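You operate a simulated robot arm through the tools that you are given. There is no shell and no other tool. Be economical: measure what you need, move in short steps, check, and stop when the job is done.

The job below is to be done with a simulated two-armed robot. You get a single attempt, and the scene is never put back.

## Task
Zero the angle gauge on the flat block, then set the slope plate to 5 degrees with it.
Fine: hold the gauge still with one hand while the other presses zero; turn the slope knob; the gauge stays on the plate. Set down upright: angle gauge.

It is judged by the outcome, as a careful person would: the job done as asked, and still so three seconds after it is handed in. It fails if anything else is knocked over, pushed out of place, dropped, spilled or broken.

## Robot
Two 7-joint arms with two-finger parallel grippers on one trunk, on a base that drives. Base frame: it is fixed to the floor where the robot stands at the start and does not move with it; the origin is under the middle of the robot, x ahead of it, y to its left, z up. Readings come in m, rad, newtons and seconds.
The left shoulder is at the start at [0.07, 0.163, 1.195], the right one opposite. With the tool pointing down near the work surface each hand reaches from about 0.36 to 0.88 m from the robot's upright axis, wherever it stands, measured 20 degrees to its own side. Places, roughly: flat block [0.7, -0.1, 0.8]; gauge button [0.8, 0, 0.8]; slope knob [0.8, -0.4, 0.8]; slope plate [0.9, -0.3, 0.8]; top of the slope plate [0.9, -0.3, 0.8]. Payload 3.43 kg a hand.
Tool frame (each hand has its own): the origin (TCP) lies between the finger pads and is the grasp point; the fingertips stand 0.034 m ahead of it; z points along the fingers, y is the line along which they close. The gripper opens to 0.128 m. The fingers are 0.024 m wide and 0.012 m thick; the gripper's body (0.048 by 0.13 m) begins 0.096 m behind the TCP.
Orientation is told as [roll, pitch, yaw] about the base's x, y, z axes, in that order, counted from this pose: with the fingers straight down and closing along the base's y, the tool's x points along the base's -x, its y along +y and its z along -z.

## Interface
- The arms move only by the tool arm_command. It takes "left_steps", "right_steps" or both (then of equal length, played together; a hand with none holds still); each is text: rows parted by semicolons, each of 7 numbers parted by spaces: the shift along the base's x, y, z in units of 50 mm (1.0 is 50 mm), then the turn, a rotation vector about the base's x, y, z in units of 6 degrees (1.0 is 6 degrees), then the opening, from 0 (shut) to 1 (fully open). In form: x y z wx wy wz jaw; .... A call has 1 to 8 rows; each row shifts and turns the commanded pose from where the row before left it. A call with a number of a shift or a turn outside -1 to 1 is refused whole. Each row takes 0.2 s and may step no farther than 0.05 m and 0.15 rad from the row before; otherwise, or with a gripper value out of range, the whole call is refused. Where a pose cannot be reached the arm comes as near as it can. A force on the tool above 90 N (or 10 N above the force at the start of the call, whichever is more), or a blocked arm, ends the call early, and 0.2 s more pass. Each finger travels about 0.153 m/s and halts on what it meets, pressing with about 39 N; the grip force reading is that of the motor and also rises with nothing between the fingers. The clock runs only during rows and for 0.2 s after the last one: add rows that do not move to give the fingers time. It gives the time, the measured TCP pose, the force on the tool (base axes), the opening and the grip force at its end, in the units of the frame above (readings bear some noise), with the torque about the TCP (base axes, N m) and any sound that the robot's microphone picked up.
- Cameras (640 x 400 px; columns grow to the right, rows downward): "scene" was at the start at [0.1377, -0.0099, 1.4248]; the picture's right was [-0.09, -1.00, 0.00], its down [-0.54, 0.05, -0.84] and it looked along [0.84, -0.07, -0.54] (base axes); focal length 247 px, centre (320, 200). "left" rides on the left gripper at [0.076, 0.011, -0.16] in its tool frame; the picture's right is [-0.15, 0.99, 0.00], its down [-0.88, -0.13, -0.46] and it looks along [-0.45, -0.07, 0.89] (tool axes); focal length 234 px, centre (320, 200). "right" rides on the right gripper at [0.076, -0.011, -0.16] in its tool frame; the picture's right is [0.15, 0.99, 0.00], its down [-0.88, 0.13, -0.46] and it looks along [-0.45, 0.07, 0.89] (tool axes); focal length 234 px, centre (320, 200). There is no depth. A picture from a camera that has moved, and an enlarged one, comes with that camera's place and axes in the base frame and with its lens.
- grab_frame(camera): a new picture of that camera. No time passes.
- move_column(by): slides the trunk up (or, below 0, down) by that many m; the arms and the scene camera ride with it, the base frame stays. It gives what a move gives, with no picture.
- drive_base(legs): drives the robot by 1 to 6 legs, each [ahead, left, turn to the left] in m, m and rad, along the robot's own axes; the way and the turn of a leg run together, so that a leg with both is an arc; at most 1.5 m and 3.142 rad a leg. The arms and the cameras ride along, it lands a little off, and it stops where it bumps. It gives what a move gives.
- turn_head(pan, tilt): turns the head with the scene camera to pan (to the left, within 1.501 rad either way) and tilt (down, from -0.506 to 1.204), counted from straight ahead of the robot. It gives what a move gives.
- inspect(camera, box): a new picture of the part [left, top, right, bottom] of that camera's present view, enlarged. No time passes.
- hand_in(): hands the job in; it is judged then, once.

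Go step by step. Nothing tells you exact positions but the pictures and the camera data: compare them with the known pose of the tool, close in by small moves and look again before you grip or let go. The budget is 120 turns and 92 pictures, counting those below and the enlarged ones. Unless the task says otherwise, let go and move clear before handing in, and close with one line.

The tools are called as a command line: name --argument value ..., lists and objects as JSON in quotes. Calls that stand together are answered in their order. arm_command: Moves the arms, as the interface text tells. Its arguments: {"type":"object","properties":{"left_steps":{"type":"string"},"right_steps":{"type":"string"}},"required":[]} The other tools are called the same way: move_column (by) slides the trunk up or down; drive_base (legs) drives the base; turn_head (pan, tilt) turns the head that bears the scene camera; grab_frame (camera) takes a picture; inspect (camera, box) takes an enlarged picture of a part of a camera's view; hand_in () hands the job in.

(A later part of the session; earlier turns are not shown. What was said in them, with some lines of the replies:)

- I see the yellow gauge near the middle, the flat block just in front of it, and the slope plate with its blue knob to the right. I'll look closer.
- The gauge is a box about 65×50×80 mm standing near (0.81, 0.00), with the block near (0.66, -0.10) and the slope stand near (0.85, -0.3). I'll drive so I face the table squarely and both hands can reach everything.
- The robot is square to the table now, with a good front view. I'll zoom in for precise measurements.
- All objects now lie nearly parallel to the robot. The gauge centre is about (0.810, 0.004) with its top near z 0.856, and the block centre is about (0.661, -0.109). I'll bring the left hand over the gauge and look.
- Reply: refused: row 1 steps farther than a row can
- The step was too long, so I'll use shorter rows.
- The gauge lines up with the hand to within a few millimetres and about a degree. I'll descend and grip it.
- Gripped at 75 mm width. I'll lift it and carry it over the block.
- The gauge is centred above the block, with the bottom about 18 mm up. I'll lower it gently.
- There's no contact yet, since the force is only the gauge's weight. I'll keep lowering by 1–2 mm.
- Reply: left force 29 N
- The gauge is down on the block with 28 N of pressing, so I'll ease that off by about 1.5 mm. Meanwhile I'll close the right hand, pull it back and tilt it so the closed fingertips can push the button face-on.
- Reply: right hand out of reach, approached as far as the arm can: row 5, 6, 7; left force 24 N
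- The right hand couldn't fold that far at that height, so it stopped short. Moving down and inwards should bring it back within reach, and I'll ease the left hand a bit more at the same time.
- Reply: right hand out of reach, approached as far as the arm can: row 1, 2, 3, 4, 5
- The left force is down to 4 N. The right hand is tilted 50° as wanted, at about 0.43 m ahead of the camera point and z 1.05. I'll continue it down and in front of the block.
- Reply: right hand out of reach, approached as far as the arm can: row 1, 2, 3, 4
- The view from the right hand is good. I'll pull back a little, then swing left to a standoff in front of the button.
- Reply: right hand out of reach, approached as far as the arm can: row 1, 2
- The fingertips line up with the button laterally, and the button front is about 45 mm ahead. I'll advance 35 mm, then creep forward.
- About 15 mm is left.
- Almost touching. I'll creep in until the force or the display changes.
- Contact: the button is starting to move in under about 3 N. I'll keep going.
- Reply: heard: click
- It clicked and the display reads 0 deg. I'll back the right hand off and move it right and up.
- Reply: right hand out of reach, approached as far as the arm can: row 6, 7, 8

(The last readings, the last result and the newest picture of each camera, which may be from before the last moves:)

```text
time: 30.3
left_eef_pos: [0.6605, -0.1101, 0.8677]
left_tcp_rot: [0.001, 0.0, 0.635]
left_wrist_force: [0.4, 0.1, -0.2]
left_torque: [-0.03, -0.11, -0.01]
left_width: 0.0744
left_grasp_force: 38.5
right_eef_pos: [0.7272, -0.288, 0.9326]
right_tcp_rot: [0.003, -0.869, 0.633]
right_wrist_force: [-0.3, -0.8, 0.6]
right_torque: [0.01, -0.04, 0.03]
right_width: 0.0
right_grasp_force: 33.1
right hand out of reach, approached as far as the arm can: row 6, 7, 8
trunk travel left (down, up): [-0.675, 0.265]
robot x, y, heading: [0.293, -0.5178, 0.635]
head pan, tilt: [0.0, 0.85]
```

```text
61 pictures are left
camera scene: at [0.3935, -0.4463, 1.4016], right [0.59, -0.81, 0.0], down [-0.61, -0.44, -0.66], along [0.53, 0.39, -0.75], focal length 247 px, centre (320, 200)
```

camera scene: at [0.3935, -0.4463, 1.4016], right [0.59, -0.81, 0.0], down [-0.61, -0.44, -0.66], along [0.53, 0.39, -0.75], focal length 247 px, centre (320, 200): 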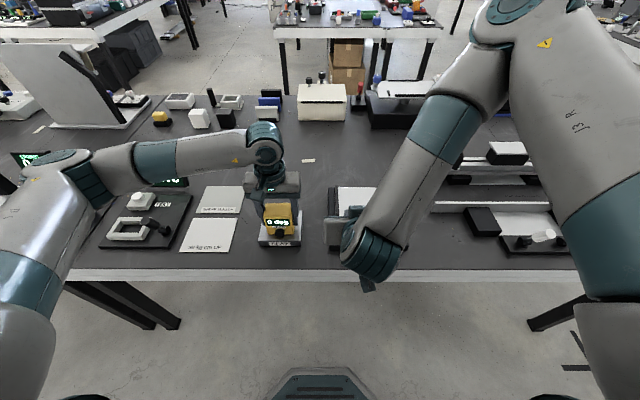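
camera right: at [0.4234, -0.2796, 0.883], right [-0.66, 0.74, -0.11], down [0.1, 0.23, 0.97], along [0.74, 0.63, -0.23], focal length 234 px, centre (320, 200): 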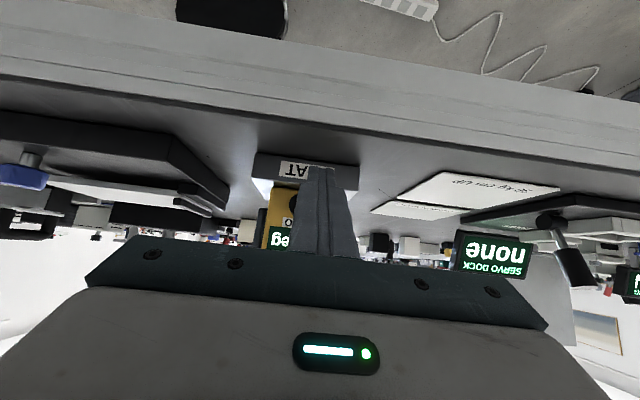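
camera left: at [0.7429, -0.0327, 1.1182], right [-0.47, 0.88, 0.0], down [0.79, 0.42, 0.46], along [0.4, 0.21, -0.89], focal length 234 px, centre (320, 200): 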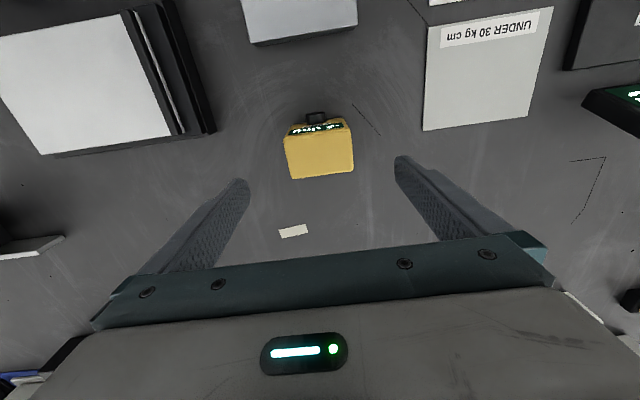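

I'll lift and level the right hand, shifting it to the right.

arm_command --right_steps "0 0 0.9 0 0 0 0; 0.479 -0.144 0.6 -0.707 0.957 0 0; 0.479 -0.144 0.6 -0.707 0.957 0 0; 0.479 -0.144 0.6 -0.707 0.957 0 0; 0.479 -0.144 0.4 -0.707 0.957 0 0.2; 0.479 -0.144 0.2 -0.707 0.957 0 0.4; 0.479 -0.144 0.2 -0.707 0.957 0 0.5; 0.479 -0.144 0 -0.707 0.957 0 0.5"

grab_frame --camera "scene"

inspect --camera "scene" --box '[240, 170, 420, 270]'

```text
time: 32.1
left_eef_pos: [0.6608, -0.1085, 0.8681]
left_tcp_rot: [-0.001, 0.001, 0.636]
left_wrist_force: [0.7, 0.3, 0.2]
left_torque: [0.08, -0.04, 0.04]
left_width: 0.0748
left_grasp_force: 38.4
right_eef_pos: [0.9001, -0.3254, 1.1038]
right_tcp_rot: [0.003, 0.004, 0.634]
right_wrist_force: [0.3, -0.7, 0.3]
right_torque: [0.03, 0.03, -0.03]
right_width: 0.0639
right_grasp_force: 0.0
right hand out of reach, approached as far as the arm can: row 1
trunk travel left (down, up): [-0.675, 0.265]
robot x, y, heading: [0.2896, -0.5177, 0.636]
head pan, tilt: [0.0, 0.85]
```

```text
60 pictures are left
camera scene: at [0.3938, -0.445, 1.4016], right [0.59, -0.81, 0.0], down [-0.61, -0.45, -0.66], along [0.53, 0.39, -0.75], focal length 247 px, centre (320, 200)
```

scene: 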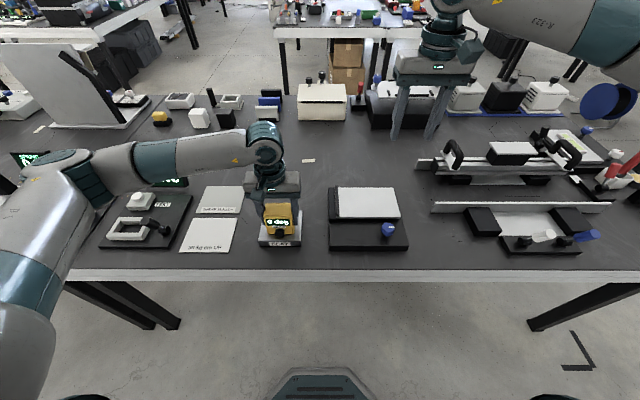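

```text
3.56 times, centred on (330, 220) of scene
camera zoom: at [0.3938, -0.445, 1.4016], right [0.59, -0.81, 0.0], down [-0.61, -0.45, -0.66], along [0.53, 0.39, -0.75], focal length 878 px, centre (284, 129)
```

zoom: 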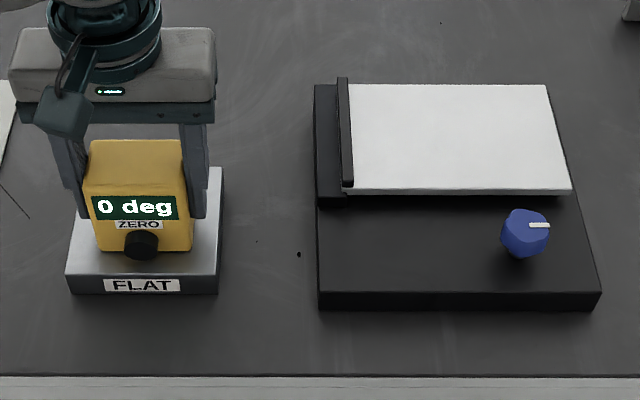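

The zero holds at 0 deg. I'll move the right hand aside, then lift the gauge and carry it over the middle of the plate.

arm_command --left_steps "0 0 0.3 0 0 0 0.45; 0 0 0.5 0 0 0 0.45; 0 0 0.5 0 0 0 0.45; 0 0 0.5 0 0 0 0.45; 0 0 0 0 0 0 0.45" --right_steps "0.205 -0.78 0 0 0 0 0.5; 0.205 -0.78 0 0 0 0 0.5; 0.205 -0.78 0 0 0 0 0.5; 0.205 -0.78 0 0 0 0 0.5; 0 0 0 0 0 0 0.5"

arm_command --left_steps "0.707 -0.497 0 0 0 0 0.45; 0.707 -0.497 0 0 0 0 0.45; 0.707 -0.497 0 0 0 0 0.45; 0.707 -0.497 0 0 0 0 0.45; 0.707 -0.497 0 0 0 0 0.45; 0.707 -0.497 0 0 0 0 0.45; 0 0 0 0 0 0 0.45"

grab_frame --camera "left"

inspect --camera "scene" --box '[280, 140, 440, 260]'

```text
time: 33.3
left_eef_pos: [0.6576, -0.1095, 0.9576]
left_tcp_rot: [-0.002, 0.002, 0.636]
left_wrist_force: [-0.9, -0.3, -2.0]
left_torque: [-0.03, 0.02, 0.01]
left_width: 0.0745
left_grasp_force: 38.8
right_eef_pos: [0.9374, -0.4797, 1.1042]
right_tcp_rot: [-0.002, 0.002, 0.634]
right_wrist_force: [0.3, 0.6, -0.1]
right_torque: [-0.08, 0.05, 0.0]
right_width: 0.064
right_grasp_force: 0.0
trunk travel left (down, up): [-0.675, 0.265]
robot x, y, heading: [0.2894, -0.52, 0.641]
head pan, tilt: [0.0, 0.85]
```

```text
time: 34.9
left_eef_pos: [0.8716, -0.2579, 0.9583]
left_tcp_rot: [0.0, 0.001, 0.636]
left_wrist_force: [0.6, 0.2, -2.1]
left_torque: [-0.03, -0.03, 0.0]
left_width: 0.0747
left_grasp_force: 38.9
right_eef_pos: [0.9381, -0.4788, 1.1045]
right_tcp_rot: [0.001, 0.0, 0.632]
right_wrist_force: [-0.7, -0.6, 0.0]
right_torque: [-0.04, -0.03, 0.0]
right_width: 0.0639
right_grasp_force: 0.1
trunk travel left (down, up): [-0.675, 0.265]
robot x, y, heading: [0.2907, -0.519, 0.635]
head pan, tilt: [0.0, 0.85]
```

```text
58 pictures are left
camera left: at [0.8041, -0.2939, 1.117], right [-0.47, 0.88, 0.0], down [0.79, 0.42, 0.46], along [0.4, 0.21, -0.89], focal length 234 px, centre (320, 200)
```

left: 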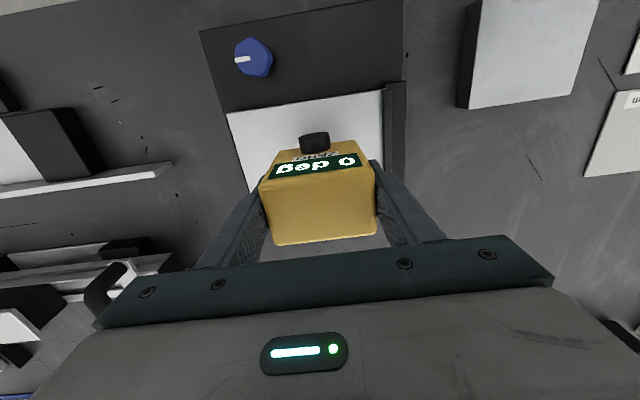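

```text
3.33 times, centred on (360, 200) of scene
camera zoom: at [0.3922, -0.4439, 1.4016], right [0.59, -0.81, 0.0], down [-0.6, -0.45, -0.66], along [0.53, 0.39, -0.75], focal length 823 px, centre (187, 200)
```

zoom: 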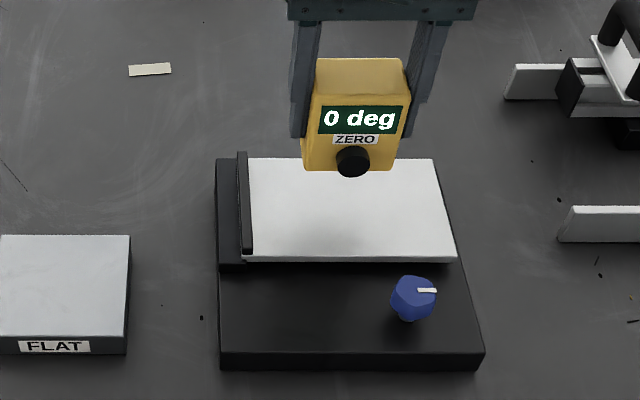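

The gauge is over the middle of the plate. I'll lower it in stages.

arm_command --left_steps "0 0 -0.5 0 0 0 0.45; 0 0 -0.4 0 0 0 0.45; 0 0 0 0 0 0 0.45"

inspect --camera "scene" --box '[320, 160, 420, 250]'

```text
time: 35.7
left_eef_pos: [0.8719, -0.258, 0.9108]
left_tcp_rot: [-0.001, -0.002, 0.635]
left_wrist_force: [0.7, 0.7, -1.4]
left_torque: [-0.01, 0.02, -0.01]
left_width: 0.0747
left_grasp_force: 38.7
right_eef_pos: [0.9379, -0.481, 1.1045]
right_tcp_rot: [0.002, -0.002, 0.635]
right_wrist_force: [1.3, 0.3, -0.2]
right_torque: [-0.02, 0.01, 0.01]
right_width: 0.0639
right_grasp_force: 0.0
trunk travel left (down, up): [-0.675, 0.265]
robot x, y, heading: [0.2908, -0.5224, 0.636]
head pan, tilt: [0.0, 0.85]
```

```text
4.44 times, centred on (370, 205) of scene
camera zoom: at [0.3931, -0.4456, 1.4016], right [0.59, -0.81, 0.0], down [-0.61, -0.45, -0.66], along [0.53, 0.39, -0.75], focal length 1098 px, centre (98, 178)
```

zoom: 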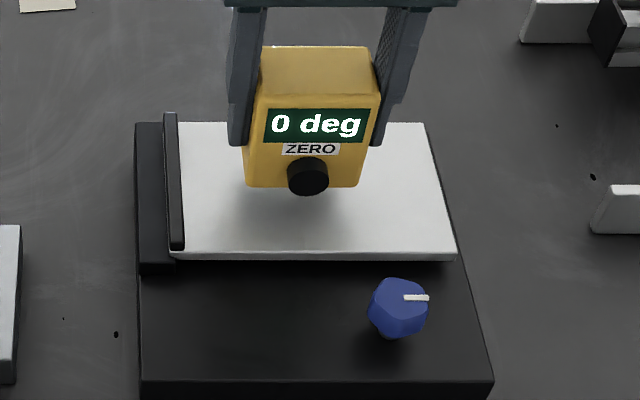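

arm_command --left_steps "0 0 -0.15 0 0 0 0.45; 0 0 -0.15 0 0 0 0.45; 0 0 0 0 0 0 0.45"

arm_command --left_steps "0 0 -0.06 0 0 0 0.45; 0 0 0 0 0 0 0.45"

arm_command --left_steps "0 0 -0.04 0 0 0 0.45; 0 0 0 0 0 0 0.45"

inspect --camera "scene" --box '[320, 160, 420, 250]'

```text
time: 36.5
left_eef_pos: [0.8717, -0.259, 0.8972]
left_tcp_rot: [0.0, 0.0, 0.637]
left_wrist_force: [0.2, 0.2, -2.2]
left_torque: [0.03, 0.0, 0.0]
left_width: 0.0746
left_grasp_force: 39.0
right_eef_pos: [0.9398, -0.48, 1.1045]
right_tcp_rot: [0.0, 0.0, 0.632]
right_wrist_force: [0.3, 0.3, -1.2]
right_torque: [0.02, 0.03, 0.01]
right_width: 0.0641
right_grasp_force: 0.1
trunk travel left (down, up): [-0.675, 0.265]
robot x, y, heading: [0.2913, -0.5221, 0.635]
head pan, tilt: [0.0, 0.85]
```

```text
time: 37.1
left_eef_pos: [0.8725, -0.2579, 0.8957]
left_tcp_rot: [0.0, -0.001, 0.635]
left_wrist_force: [-0.4, 0.3, -1.9]
left_torque: [0.0, -0.02, -0.02]
left_width: 0.0744
left_grasp_force: 39.1
right_eef_pos: [0.9384, -0.4807, 1.1042]
right_tcp_rot: [0.0, -0.001, 0.634]
right_wrist_force: [0.0, 0.1, 0.1]
right_torque: [-0.03, -0.02, -0.01]
right_width: 0.0641
right_grasp_force: 0.0
trunk travel left (down, up): [-0.675, 0.265]
robot x, y, heading: [0.2911, -0.519, 0.636]
head pan, tilt: [0.0, 0.85]
```

```text
time: 37.7
left_eef_pos: [0.8724, -0.2595, 0.8935]
left_tcp_rot: [-0.001, -0.001, 0.637]
left_wrist_force: [-0.1, 0.4, -1.8]
left_torque: [0.02, 0.01, -0.01]
left_width: 0.0746
left_grasp_force: 38.9
right_eef_pos: [0.9394, -0.4804, 1.1033]
right_tcp_rot: [0.0, 0.001, 0.633]
right_wrist_force: [0.6, 0.4, -0.1]
right_torque: [0.02, -0.03, -0.02]
right_width: 0.064
right_grasp_force: 0.0
trunk travel left (down, up): [-0.675, 0.265]
robot x, y, heading: [0.2918, -0.5174, 0.636]
head pan, tilt: [0.0, 0.85]
```

```text
4.44 times, centred on (370, 205) of scene
camera zoom: at [0.3931, -0.4452, 1.4016], right [0.59, -0.81, 0.0], down [-0.61, -0.45, -0.66], along [0.53, 0.39, -0.75], focal length 1098 px, centre (98, 178)
```

zoom: 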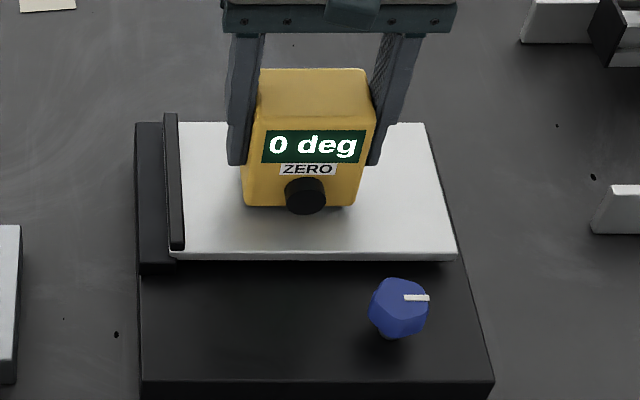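

arm_command --left_steps "0 0 -0.04 0 0 0 0.45; 0 0 0 0 0 0 0.45"

arm_command --left_steps "0 0 -0.04 0 0 0 0.45; 0 0 0 0 0 0 0.45"

arm_command --left_steps "0 0 -0.03 0 0 0 0.45; 0 0 0 0 0 0 0.45"

inspect --camera "scene" --box '[320, 160, 420, 250]'

```text
time: 38.3
left_eef_pos: [0.8728, -0.2593, 0.8914]
left_tcp_rot: [-0.001, 0.0, 0.636]
left_wrist_force: [-0.8, -0.1, -2.4]
left_torque: [0.0, -0.02, -0.02]
left_width: 0.075
left_grasp_force: 38.8
right_eef_pos: [0.9389, -0.4806, 1.1042]
right_tcp_rot: [0.0, 0.0, 0.632]
right_wrist_force: [1.2, 0.6, -0.2]
right_torque: [0.0, 0.02, 0.01]
right_width: 0.0639
right_grasp_force: 0.1
trunk travel left (down, up): [-0.675, 0.265]
robot x, y, heading: [0.2911, -0.5181, 0.638]
head pan, tilt: [0.0, 0.85]
```

```text
time: 38.9
left_eef_pos: [0.8738, -0.2581, 0.889]
left_tcp_rot: [0.0, 0.002, 0.636]
left_wrist_force: [1.1, -0.4, -0.9]
left_torque: [0.01, 0.01, 0.01]
left_width: 0.0747
left_grasp_force: 38.7
right_eef_pos: [0.9381, -0.4813, 1.1046]
right_tcp_rot: [0.001, 0.0, 0.632]
right_wrist_force: [-0.6, -0.1, -0.5]
right_torque: [-0.02, 0.01, 0.01]
right_width: 0.0638
right_grasp_force: 0.1
trunk travel left (down, up): [-0.675, 0.265]
robot x, y, heading: [0.2911, -0.5187, 0.636]
head pan, tilt: [0.0, 0.85]
```

```text
time: 39.5
left_eef_pos: [0.873, -0.2584, 0.889]
left_tcp_rot: [0.0, 0.0, 0.635]
left_wrist_force: [0.7, 1.3, 2.2]
left_torque: [0.21, -0.06, -0.03]
left_width: 0.0748
left_grasp_force: 38.9
right_eef_pos: [0.9399, -0.4801, 1.1041]
right_tcp_rot: [0.0, -0.001, 0.632]
right_wrist_force: [-0.7, 0.2, 0.3]
right_torque: [0.02, 0.0, 0.0]
right_width: 0.064
right_grasp_force: 0.1
trunk travel left (down, up): [-0.675, 0.265]
robot x, y, heading: [0.2915, -0.5194, 0.634]
head pan, tilt: [0.0, 0.85]
```

```text
4.44 times, centred on (370, 205) of scene
camera zoom: at [0.3926, -0.4453, 1.4017], right [0.59, -0.81, 0.0], down [-0.6, -0.45, -0.66], along [0.53, 0.39, -0.75], focal length 1098 px, centre (98, 178)
```

zoom: 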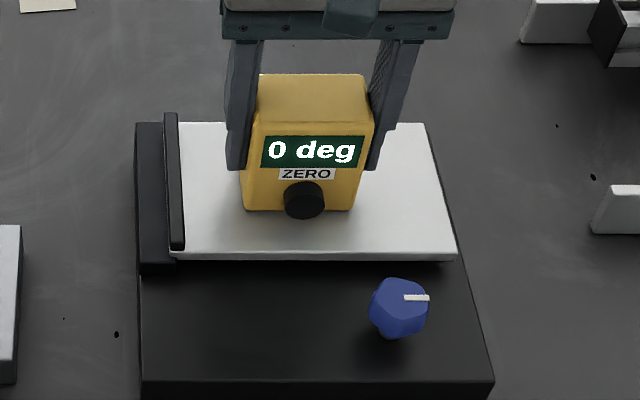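

First light contact. I'll open slowly so the gauge settles onto the plate.

arm_command --left_steps "0 0 0 0 0 0 0.585; 0 0 0 0 0 0 0.6; 0 0 0 0 0 0 0.62; 0 0 0 0 0 0 0.65; 0 0 0 0 0 0 0.7; 0 0 0 0 0 0 0.8; 0 0 0 0 0 0 0.8"

inspect --camera "scene" --box '[320, 160, 420, 250]'

grab_frame --camera "left"

```text
time: 41.1
left_eef_pos: [0.8725, -0.2579, 0.888]
left_tcp_rot: [0.0, -0.001, 0.635]
left_wrist_force: [0.4, 0.3, -0.1]
left_torque: [0.03, -0.02, -0.01]
left_width: 0.1026
left_grasp_force: 0.0
right_eef_pos: [0.9387, -0.4799, 1.1041]
right_tcp_rot: [-0.001, 0.0, 0.633]
right_wrist_force: [-0.2, 0.2, -0.5]
right_torque: [0.01, 0.01, -0.02]
right_width: 0.064
right_grasp_force: 0.0
trunk travel left (down, up): [-0.675, 0.265]
robot x, y, heading: [0.2915, -0.5173, 0.632]
head pan, tilt: [0.0, 0.85]
```

```text
4.44 times, centred on (370, 205) of scene
camera zoom: at [0.3929, -0.4453, 1.4016], right [0.59, -0.81, 0.0], down [-0.61, -0.45, -0.66], along [0.53, 0.39, -0.75], focal length 1098 px, centre (98, 178)
```

zoom: 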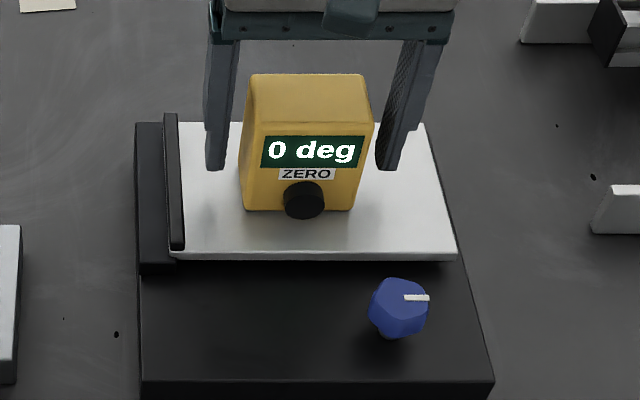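

```text
52 pictures are left
camera left: at [0.8049, -0.2954, 1.0467], right [-0.47, 0.88, 0.0], down [0.79, 0.42, 0.46], along [0.4, 0.21, -0.89], focal length 234 px, centre (320, 200)
```

left: 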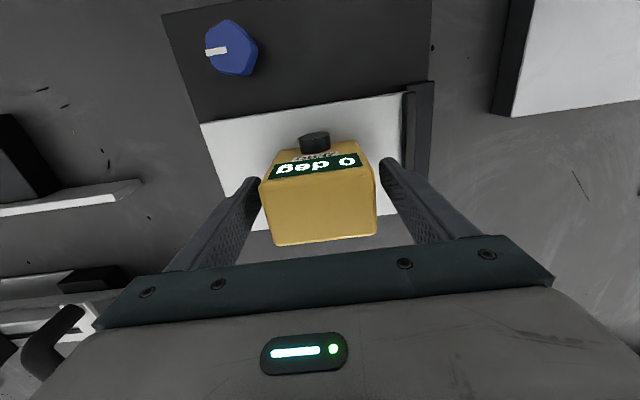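

The gauge sits on the plate reading 0 deg. I'll retract the left hand straight up and away to the left.

arm_command --left_steps "0 0 0.4 0 0 0 0.8; 0 0 0.8 0 0 0 0.8; 0 0 0.9 0 0 0 0.8; 0 0 0.9 0 0 0 0.8; -0.55 0.745 0.2 0 0 0 0.8; -0.55 0.745 0.2 0 0 0 0.8; -0.55 0.745 0 0 0 0 0.8; -0.55 0.745 0 0 0 0 0.8"

arm_command --right_steps "-0.614 0.58 0 0 0 0 0.6; -0.614 0.58 0 0 0 0 0.6; -0.614 0.58 0 0 0 0 0.6; -0.614 0.58 0 0 0 0 0.6; 0 0 -0.9 0 0 0 0.6; 0 0 -0.9 0 0 0 0.6; 0 0 -0.9 0 0 0 0.6; 0 0 0 0 0 0 0.6"

inspect --camera "scene" --box '[320, 150, 440, 250]'

grab_frame --camera "right"

```text
time: 42.9
left_eef_pos: [0.7592, -0.1066, 1.0577]
left_tcp_rot: [-0.002, 0.0, 0.634]
left_wrist_force: [-0.3, 0.9, 0.0]
left_torque: [-0.05, -0.02, -0.02]
left_width: 0.1024
left_grasp_force: 0.0
right_eef_pos: [0.9386, -0.4791, 1.1056]
right_tcp_rot: [-0.002, -0.001, 0.634]
right_wrist_force: [0.1, 0.3, -0.2]
right_torque: [-0.03, -0.02, -0.01]
right_width: 0.064
right_grasp_force: 0.1
trunk travel left (down, up): [-0.675, 0.265]
robot x, y, heading: [0.2909, -0.5173, 0.636]
head pan, tilt: [0.0, 0.85]
```

```text
time: 44.7
left_eef_pos: [0.7627, -0.1098, 1.0595]
left_tcp_rot: [0.001, 0.0, 0.636]
left_wrist_force: [-0.5, -0.5, -1.1]
left_torque: [0.05, 0.01, 0.01]
left_width: 0.1027
left_grasp_force: 0.0
right_eef_pos: [0.8151, -0.3647, 0.9684]
right_tcp_rot: [0.0, 0.001, 0.634]
right_wrist_force: [0.1, -0.8, -0.6]
right_torque: [-0.02, 0.01, 0.0]
right_width: 0.0768
right_grasp_force: 0.1
trunk travel left (down, up): [-0.675, 0.265]
robot x, y, heading: [0.2901, -0.5179, 0.633]
head pan, tilt: [0.0, 0.85]
```

```text
4.00 times, centred on (380, 200) of scene
camera zoom: at [0.3927, -0.4454, 1.4017], right [0.59, -0.81, 0.0], down [-0.61, -0.45, -0.66], along [0.53, 0.39, -0.75], focal length 988 px, centre (80, 200)
```

zoom: 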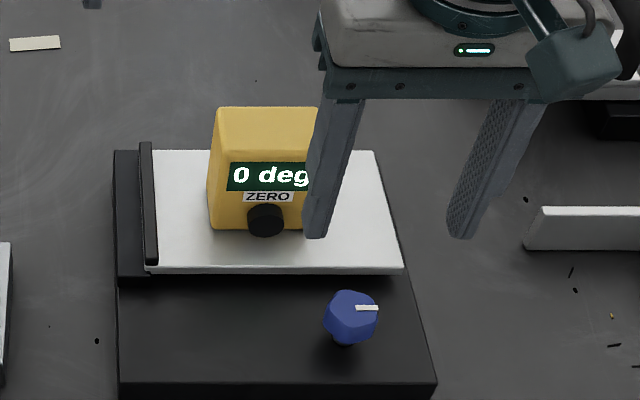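

```text
50 pictures are left
camera right: at [0.7606, -0.4185, 1.1283], right [-0.7, 0.71, 0.0], down [0.63, 0.63, 0.46], along [0.32, 0.32, -0.89], focal length 234 px, centre (320, 200)
```

right: 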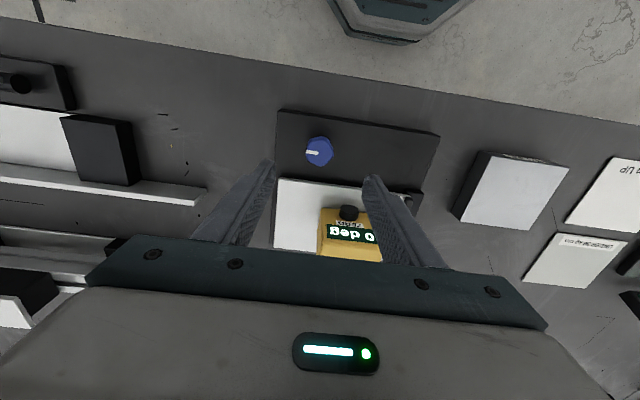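

The right hand is centred over the knob, as both cameras agree. I'll descend and look.

arm_command --right_steps "0 0 -0.77 0 0 0 0.6; 0 0 -0.77 0 0 0 0.6; 0 0 -0.77 0 0 0 0.6; 0 0 0 0 0 0 0.6"

inspect --camera "scene" --box '[320, 150, 440, 250]'

inspect --camera "right" --box '[200, 80, 440, 230]'

```text
time: 45.7
left_eef_pos: [0.7629, -0.1102, 1.0587]
left_tcp_rot: [0.001, 0.0, 0.637]
left_wrist_force: [-0.5, -0.6, -0.3]
left_torque: [0.03, 0.01, 0.0]
left_width: 0.1025
left_grasp_force: 0.1
right_eef_pos: [0.8152, -0.3624, 0.8539]
right_tcp_rot: [0.001, 0.0, 0.633]
right_wrist_force: [0.4, -0.4, -0.2]
right_torque: [0.03, -0.03, 0.0]
right_width: 0.0769
right_grasp_force: 0.1
trunk travel left (down, up): [-0.675, 0.265]
robot x, y, heading: [0.2927, -0.517, 0.635]
head pan, tilt: [0.0, 0.85]
```

```text
4.00 times, centred on (380, 200) of scene
camera zoom: at [0.3926, -0.4452, 1.4016], right [0.59, -0.81, 0.0], down [-0.61, -0.45, -0.66], along [0.53, 0.39, -0.75], focal length 988 px, centre (80, 200)
```

zoom: 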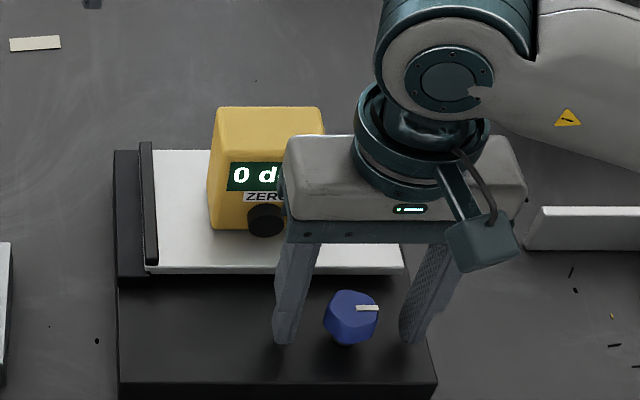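

```text
2.67 times, centred on (320, 155) of right
camera zoom: at [0.7598, -0.4172, 1.0129], right [-0.7, 0.71, 0.0], down [0.63, 0.63, 0.46], along [0.32, 0.32, -0.89], focal length 624 px, centre (320, 320)
```

zoom: 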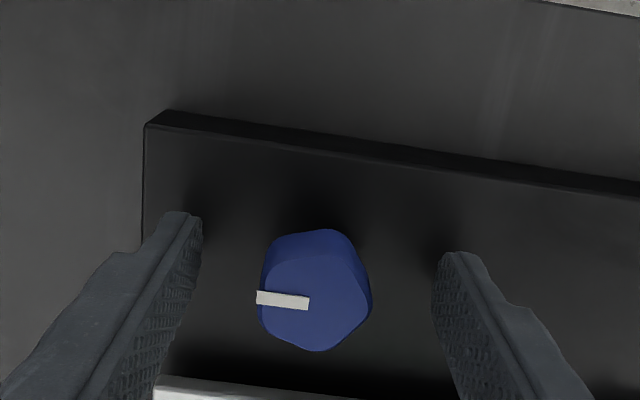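

The fingers straddle the knob evenly. I'll close on it.

arm_command --right_steps "0 0 0 0 0 0 0.45; 0 0 0 0 0 0 0.35; 0 0 0 0 0 0 0.28; 0 0 0 0 0 0 0.2; 0 0 0 0 0 0 0.2; 0 0 0 0 0 0 0.2"

inspect --camera "right" --box '[200, 80, 440, 230]'

```text
time: 47.1
left_eef_pos: [0.7646, -0.1107, 1.0593]
left_tcp_rot: [0.001, 0.0, 0.635]
left_wrist_force: [-1.0, 0.7, -0.5]
left_torque: [-0.04, -0.01, -0.01]
left_width: 0.1027
left_grasp_force: 0.0
right_eef_pos: [0.8175, -0.3643, 0.853]
right_tcp_rot: [-0.001, 0.001, 0.631]
right_wrist_force: [6.4, -6.6, 2.6]
right_torque: [-0.8, -0.17, -0.05]
right_width: 0.0349
right_grasp_force: 45.0
trunk travel left (down, up): [-0.675, 0.265]
robot x, y, heading: [0.2903, -0.5182, 0.635]
head pan, tilt: [0.0, 0.85]
```

```text
2.67 times, centred on (320, 155) of right
camera zoom: at [0.7607, -0.4183, 1.0131], right [-0.7, 0.71, 0.0], down [0.63, 0.63, 0.46], along [0.32, 0.32, -0.89], focal length 624 px, centre (320, 320)
```

zoom: 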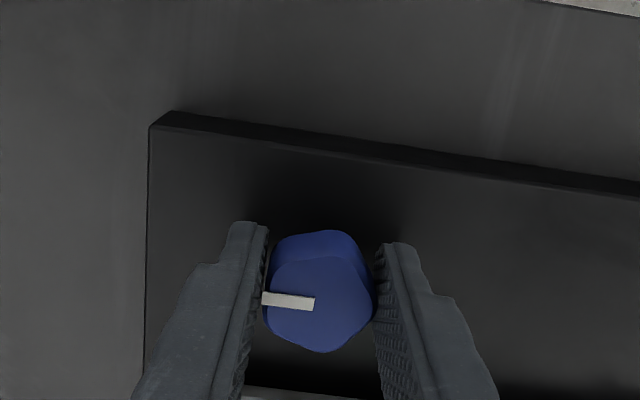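

Gripped at 35 mm. I'll try a small clockwise turn and watch the reading.

arm_command --right_steps "0.015 -0.02 0 0 0 0 0.2; 0 0 0 0 0 -1 0.2; 0 0 0 0 0 -1 0.2; 0 0 0 0 0 -1 0.2; 0 0 0 0 0 0 0.2"

inspect --camera "scene" --box '[320, 150, 440, 250]'

inspect --camera "right" --box '[200, 80, 440, 230]'

```text
time: 48.3
left_eef_pos: [0.7607, -0.1088, 1.058]
left_tcp_rot: [0.001, -0.001, 0.634]
left_wrist_force: [0.7, 0.4, -0.7]
left_torque: [0.02, 0.03, -0.01]
left_width: 0.1028
left_grasp_force: 0.3
right_eef_pos: [0.8169, -0.3623, 0.8535]
right_tcp_rot: [0.001, 0.001, 0.32]
right_wrist_force: [-7.4, 7.4, -7.6]
right_torque: [0.23, 0.19, 0.46]
right_width: 0.0357
right_grasp_force: 44.9
trunk travel left (down, up): [-0.675, 0.265]
robot x, y, heading: [0.2964, -0.5184, 0.639]
head pan, tilt: [0.0, 0.85]
```

```text
4.00 times, centred on (380, 200) of scene
camera zoom: at [0.3924, -0.4439, 1.4015], right [0.59, -0.81, 0.0], down [-0.6, -0.45, -0.66], along [0.53, 0.39, -0.75], focal length 988 px, centre (80, 200)
```

zoom: 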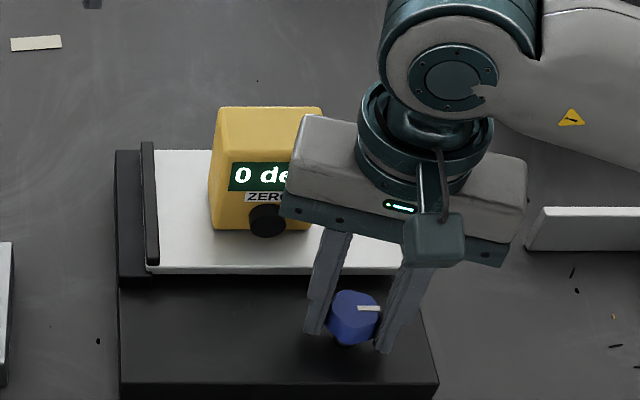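

```text
2.67 times, centred on (320, 155) of right
camera zoom: at [0.7468, -0.3982, 1.0136], right [-0.45, 0.89, 0.0], down [0.8, 0.4, 0.45], along [0.4, 0.21, -0.89], focal length 624 px, centre (320, 320)
```

zoom: 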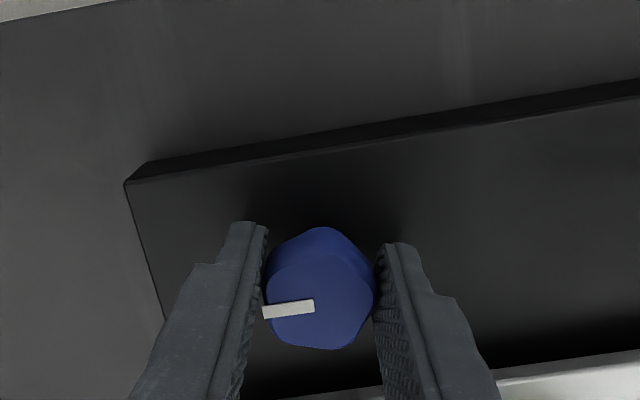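

The knob slipped without turning, so it's probably at its end stop in that direction. I'll turn counter-clockwise instead.

arm_command --right_steps "-0.01 0.01 0 0 0 1 0.2; 0 0 0 0 0 1 0.2; 0 0 0 0 0 1 0.2; 0 0 0 0 0 1 0.2; 0 0 0 0 0 1 0.2; 0 0 0 0 0 1 0.2; 0 0 0 0 0 0 0.2"

inspect --camera "scene" --box '[320, 150, 440, 250]'

inspect --camera "right" --box '[200, 80, 440, 230]'

```text
time: 49.9
left_eef_pos: [0.7621, -0.1097, 1.0578]
left_tcp_rot: [-0.001, -0.001, 0.636]
left_wrist_force: [-0.4, 0.0, -0.1]
left_torque: [-0.04, -0.01, -0.02]
left_width: 0.1024
left_grasp_force: 0.1
right_eef_pos: [0.8168, -0.3648, 0.8534]
right_tcp_rot: [0.001, 0.001, 0.949]
right_wrist_force: [-8.2, 1.5, -14.6]
right_torque: [-0.07, -0.08, 0.02]
right_width: 0.0353
right_grasp_force: 45.2
trunk travel left (down, up): [-0.675, 0.265]
robot x, y, heading: [0.2908, -0.5209, 0.638]
head pan, tilt: [0.0, 0.85]
```

```text
4.00 times, centred on (380, 200) of scene
camera zoom: at [0.3932, -0.4446, 1.4015], right [0.59, -0.81, 0.0], down [-0.61, -0.45, -0.66], along [0.53, 0.39, -0.75], focal length 988 px, centre (80, 200)
```

zoom: 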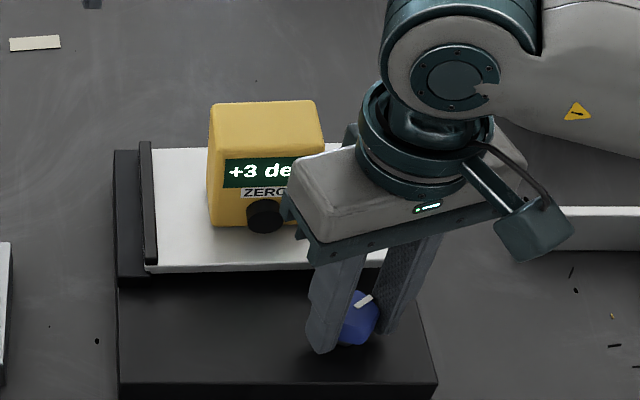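

```text
2.67 times, centred on (320, 155) of right
camera zoom: at [0.7811, -0.4331, 1.0136], right [-0.89, 0.46, 0.0], down [0.41, 0.79, 0.45], along [0.21, 0.4, -0.89], focal length 624 px, centre (320, 320)
```

zoom: 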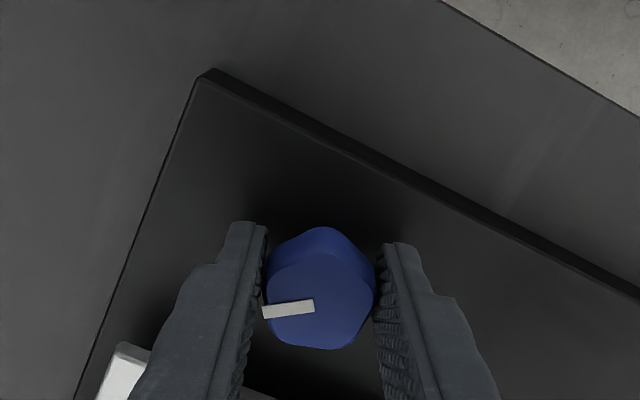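

It follows: +3 deg for about 36° of turn. I'll go on gradually and note where the display steps over.

arm_command --right_steps "0 0 0 0 0 1 0.2; 0 0 0 0 0 1 0.2; 0 0 0 0 0 0 0.2"

inspect --camera "scene" --box '[320, 150, 440, 250]'

arm_command --right_steps "0 0 0 0 0 1 0.2; 0 0 0 0 0 0 0.2"

inspect --camera "scene" --box '[350, 180, 430, 240]'

```text
time: 50.7
left_eef_pos: [0.763, -0.1101, 1.0586]
left_tcp_rot: [0.0, 0.002, 0.635]
left_wrist_force: [-0.3, -0.1, 0.0]
left_torque: [0.02, 0.06, -0.02]
left_width: 0.1023
left_grasp_force: 0.0
right_eef_pos: [0.8187, -0.3653, 0.8534]
right_tcp_rot: [-0.002, 0.002, 1.157]
right_wrist_force: [-3.8, -1.1, -13.9]
right_torque: [-0.9, 0.09, -0.01]
right_width: 0.0354
right_grasp_force: 44.6
trunk travel left (down, up): [-0.675, 0.265]
robot x, y, heading: [0.2883, -0.5198, 0.638]
head pan, tilt: [0.0, 0.85]
```

```text
4.00 times, centred on (380, 200) of scene
camera zoom: at [0.3938, -0.4448, 1.4015], right [0.59, -0.81, 0.0], down [-0.61, -0.45, -0.66], along [0.53, 0.39, -0.75], focal length 988 px, centre (80, 200)
```

zoom: 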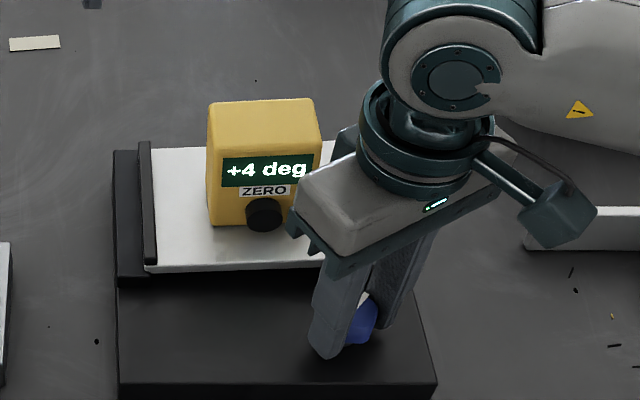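

```text
time: 51.3
left_eef_pos: [0.7639, -0.1097, 1.0583]
left_tcp_rot: [-0.001, 0.002, 0.635]
left_wrist_force: [-0.2, 0.3, 0.2]
left_torque: [-0.04, 0.02, 0.01]
left_width: 0.1024
left_grasp_force: 0.0
right_eef_pos: [0.8181, -0.3661, 0.8542]
right_tcp_rot: [0.0, 0.003, 1.263]
right_wrist_force: [0.5, -3.2, -12.5]
right_torque: [-1.15, 0.1, 0.0]
right_width: 0.0355
right_grasp_force: 45.0
trunk travel left (down, up): [-0.675, 0.265]
robot x, y, heading: [0.2931, -0.5245, 0.634]
head pan, tilt: [0.0, 0.85]
```

```text
6.67 times, centred on (390, 210) of scene
camera zoom: at [0.3943, -0.4452, 1.4015], right [0.59, -0.81, 0.0], down [-0.61, -0.45, -0.66], along [0.53, 0.39, -0.75], focal length 1647 px, centre (-147, 133)
```

zoom: 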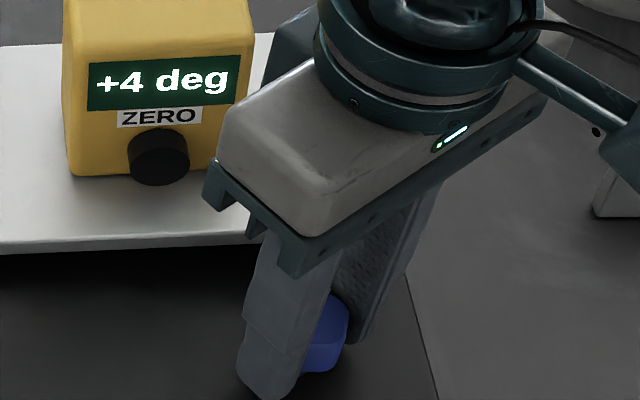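

arm_command --right_steps "0 0 0 0 0 0.5 0.2; 0 0 0 0 0 0 0.2"

inspect --camera "scene" --box '[350, 180, 430, 240]'

arm_command --right_steps "0 0 0 0 0 0.5 0.2; 0 0 0 0 0 0 0.2"

inspect --camera "scene" --box '[350, 180, 430, 240]'

```text
time: 51.9
left_eef_pos: [0.7637, -0.1106, 1.0571]
left_tcp_rot: [0.001, 0.003, 0.635]
left_wrist_force: [0.4, -0.6, 0.0]
left_torque: [0.0, 0.02, 0.01]
left_width: 0.1024
left_grasp_force: 0.0
right_eef_pos: [0.8175, -0.3661, 0.8536]
right_tcp_rot: [0.0, 0.001, 1.314]
right_wrist_force: [4.0, -5.4, -9.2]
right_torque: [-1.2, 0.03, 0.0]
right_width: 0.0358
right_grasp_force: 45.0
trunk travel left (down, up): [-0.675, 0.265]
robot x, y, heading: [0.2902, -0.5176, 0.631]
head pan, tilt: [0.0, 0.85]
```

```text
6.67 times, centred on (390, 210) of scene
camera zoom: at [0.3945, -0.4456, 1.4015], right [0.59, -0.81, 0.0], down [-0.61, -0.45, -0.66], along [0.53, 0.39, -0.75], focal length 1647 px, centre (-147, 133)
```

zoom: 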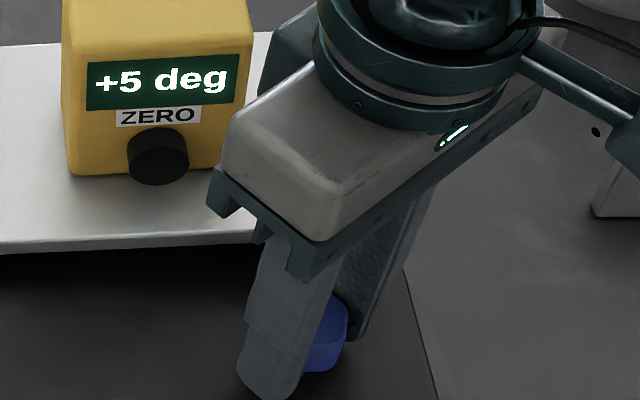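

```text
time: 52.5
left_eef_pos: [0.7641, -0.1122, 1.0585]
left_tcp_rot: [0.0, 0.001, 0.636]
left_wrist_force: [0.4, 0.7, -1.0]
left_torque: [0.02, -0.02, -0.02]
left_width: 0.1025
left_grasp_force: 0.1
right_eef_pos: [0.8181, -0.3662, 0.8543]
right_tcp_rot: [0.0, 0.0, 1.366]
right_wrist_force: [7.1, -7.4, -9.7]
right_torque: [-0.93, -0.23, -0.03]
right_width: 0.0357
right_grasp_force: 45.1
trunk travel left (down, up): [-0.675, 0.265]
robot x, y, heading: [0.291, -0.5194, 0.633]
head pan, tilt: [0.0, 0.85]
```

```text
6.67 times, centred on (390, 210) of scene
camera zoom: at [0.3947, -0.4458, 1.4015], right [0.59, -0.81, 0.0], down [-0.61, -0.45, -0.66], along [0.53, 0.39, -0.75], focal length 1647 px, centre (-147, 133)
```

zoom: 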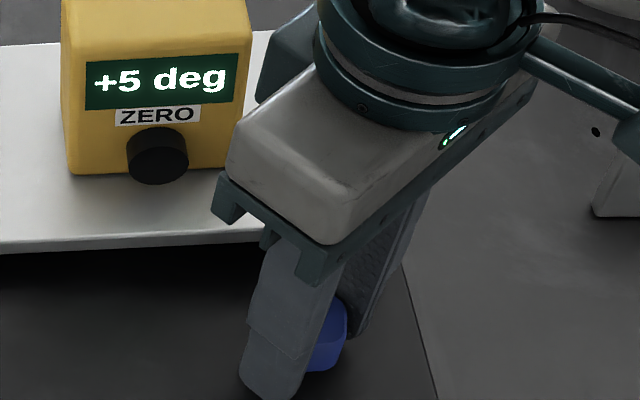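

The 4→5 step came at a yaw of about 1.29, and one degree of slope is about 0.21 rad of knob. So 5.0° should be at a yaw of about 1.40, and I'll turn the last 2°.

arm_command --right_steps "0 0 0 0 0 0.33 0.2; 0 0 0 0 0 0 0.2; 0 0 0 0 0 0 0.2"

arm_command --right_steps "0 0 0 0 0 0 0.3; 0 0 0 0 0 0 0.36; 0 0 0 0 0 0 0.45; 0 0 0 0 0 0 0.55; 0 0 0 0 0 0 0.55"

inspect --camera "scene" --box '[350, 180, 430, 240]'

inspect --camera "right" --box '[200, 80, 440, 230]'

```text
time: 53.3
left_eef_pos: [0.7639, -0.1098, 1.059]
left_tcp_rot: [0.001, 0.001, 0.636]
left_wrist_force: [-0.6, 0.1, -0.2]
left_torque: [-0.03, 0.01, 0.04]
left_width: 0.1026
left_grasp_force: 0.0
right_eef_pos: [0.8195, -0.3646, 0.8532]
right_tcp_rot: [0.002, 0.001, 1.399]
right_wrist_force: [11.0, -8.1, -5.3]
right_torque: [-0.86, -0.27, -0.03]
right_width: 0.0353
right_grasp_force: 44.7
trunk travel left (down, up): [-0.675, 0.265]
robot x, y, heading: [0.2917, -0.521, 0.637]
head pan, tilt: [0.0, 0.85]
```

```text
time: 54.5
left_eef_pos: [0.7625, -0.1099, 1.0584]
left_tcp_rot: [0.001, -0.001, 0.635]
left_wrist_force: [-0.1, -0.6, -0.2]
left_torque: [-0.03, 0.0, 0.0]
left_width: 0.1023
left_grasp_force: 0.0
right_eef_pos: [0.8172, -0.3659, 0.8541]
right_tcp_rot: [0.001, 0.0, 1.4]
right_wrist_force: [0.2, 0.8, 0.5]
right_torque: [0.02, -0.01, 0.01]
right_width: 0.0706
right_grasp_force: 0.0
trunk travel left (down, up): [-0.675, 0.265]
robot x, y, heading: [0.29, -0.5194, 0.633]
head pan, tilt: [0.0, 0.85]
```

```text
6.67 times, centred on (390, 210) of scene
camera zoom: at [0.3929, -0.4452, 1.4016], right [0.59, -0.81, 0.0], down [-0.61, -0.45, -0.66], along [0.53, 0.39, -0.75], focal length 1647 px, centre (-147, 133)
```

zoom: 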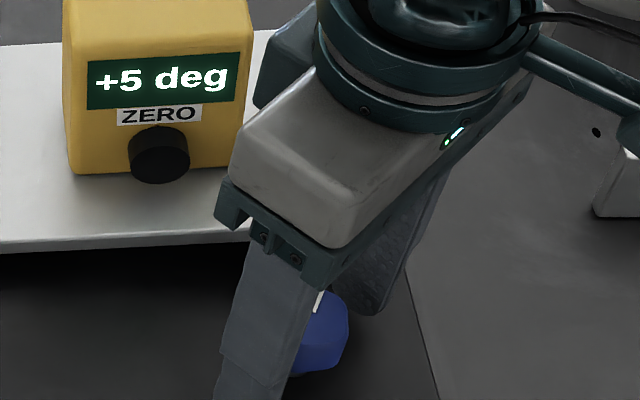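

```text
2.67 times, centred on (320, 155) of right
camera zoom: at [0.8139, -0.4418, 1.014], right [-1.0, 0.02, 0.0], down [0.02, 0.89, 0.46], along [0.01, 0.46, -0.89], focal length 624 px, centre (320, 320)
```

zoom: 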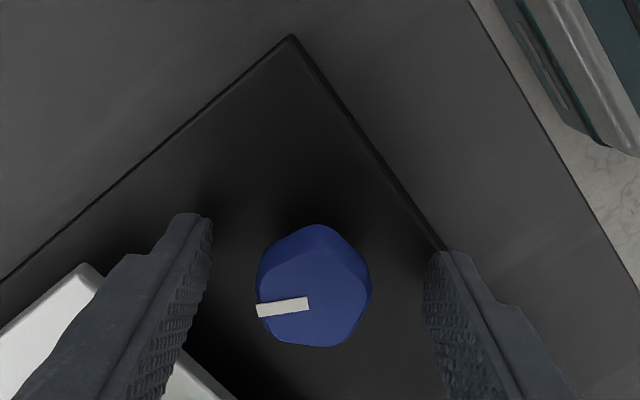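

It reads +5 deg with the knob released. I'll lift the right hand straight up and clear.

arm_command --right_steps "0 0 0.6 0 0 0 0.55; 0 0 0.9 0 0 0 0.55; 0 0 0.9 0 0 0 0.55; 0 0 0.9 0 0 0 0.55; 0 0 0.9 0 0 0 0.55; 0.5 -0.7 0 0 0 0 0.55; 0.5 -0.7 0 0 0 0 0.55; 0.5 -0.7 0 0 0 0 0.55"

inspect --camera "scene" --box '[320, 150, 440, 250]'

grab_frame --camera "scene"

```text
time: 56.3
left_eef_pos: [0.7609, -0.1116, 1.0581]
left_tcp_rot: [0.003, 0.001, 0.636]
left_wrist_force: [0.0, 0.1, -0.3]
left_torque: [0.03, 0.0, -0.01]
left_width: 0.1025
left_grasp_force: 0.1
right_eef_pos: [0.8926, -0.4717, 1.0648]
right_tcp_rot: [0.002, 0.001, 1.404]
right_wrist_force: [0.1, -1.2, -0.2]
right_torque: [0.01, 0.03, 0.0]
right_width: 0.0703
right_grasp_force: 0.1
trunk travel left (down, up): [-0.675, 0.265]
robot x, y, heading: [0.2921, -0.5187, 0.633]
head pan, tilt: [0.0, 0.85]
```

```text
4.00 times, centred on (380, 200) of scene
camera zoom: at [0.3928, -0.4468, 1.4017], right [0.59, -0.81, 0.0], down [-0.6, -0.44, -0.66], along [0.53, 0.39, -0.75], focal length 988 px, centre (80, 200)
```

zoom: 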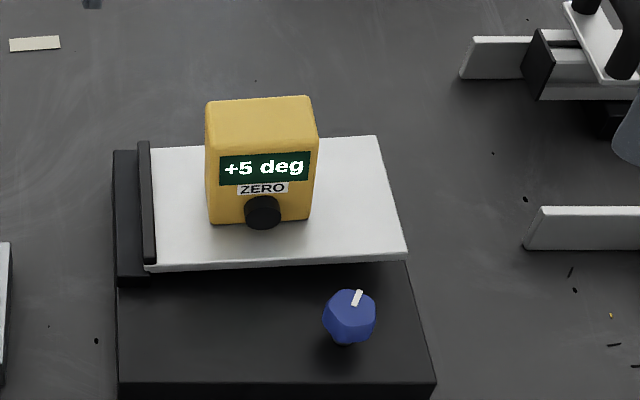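

```text
35 pictures are left
camera scene: at [0.3928, -0.4468, 1.4017], right [0.59, -0.81, 0.0], down [-0.6, -0.44, -0.66], along [0.53, 0.39, -0.75], focal length 247 px, centre (320, 200)
```

scene: 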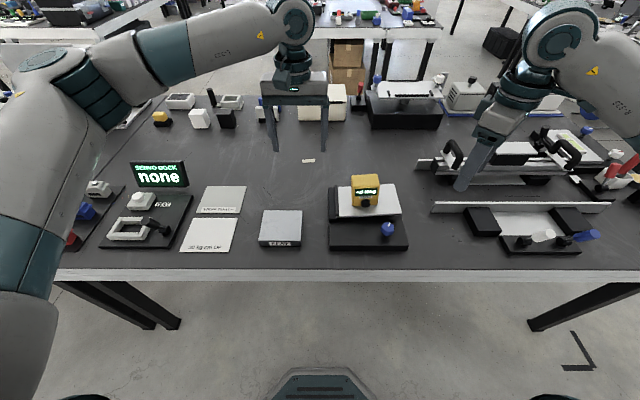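

The gauge stands on the plate reading +5 deg, both hands are clear, and nothing else has been disturbed. I'm handing in.

hand_in

```text
The job is handed in.
```

I zeroed the gauge on the flat block, held by the left hand while the right pressed zero. The slope plate is now set to 5 degrees, with the gauge standing upright on it and reading +5 deg.
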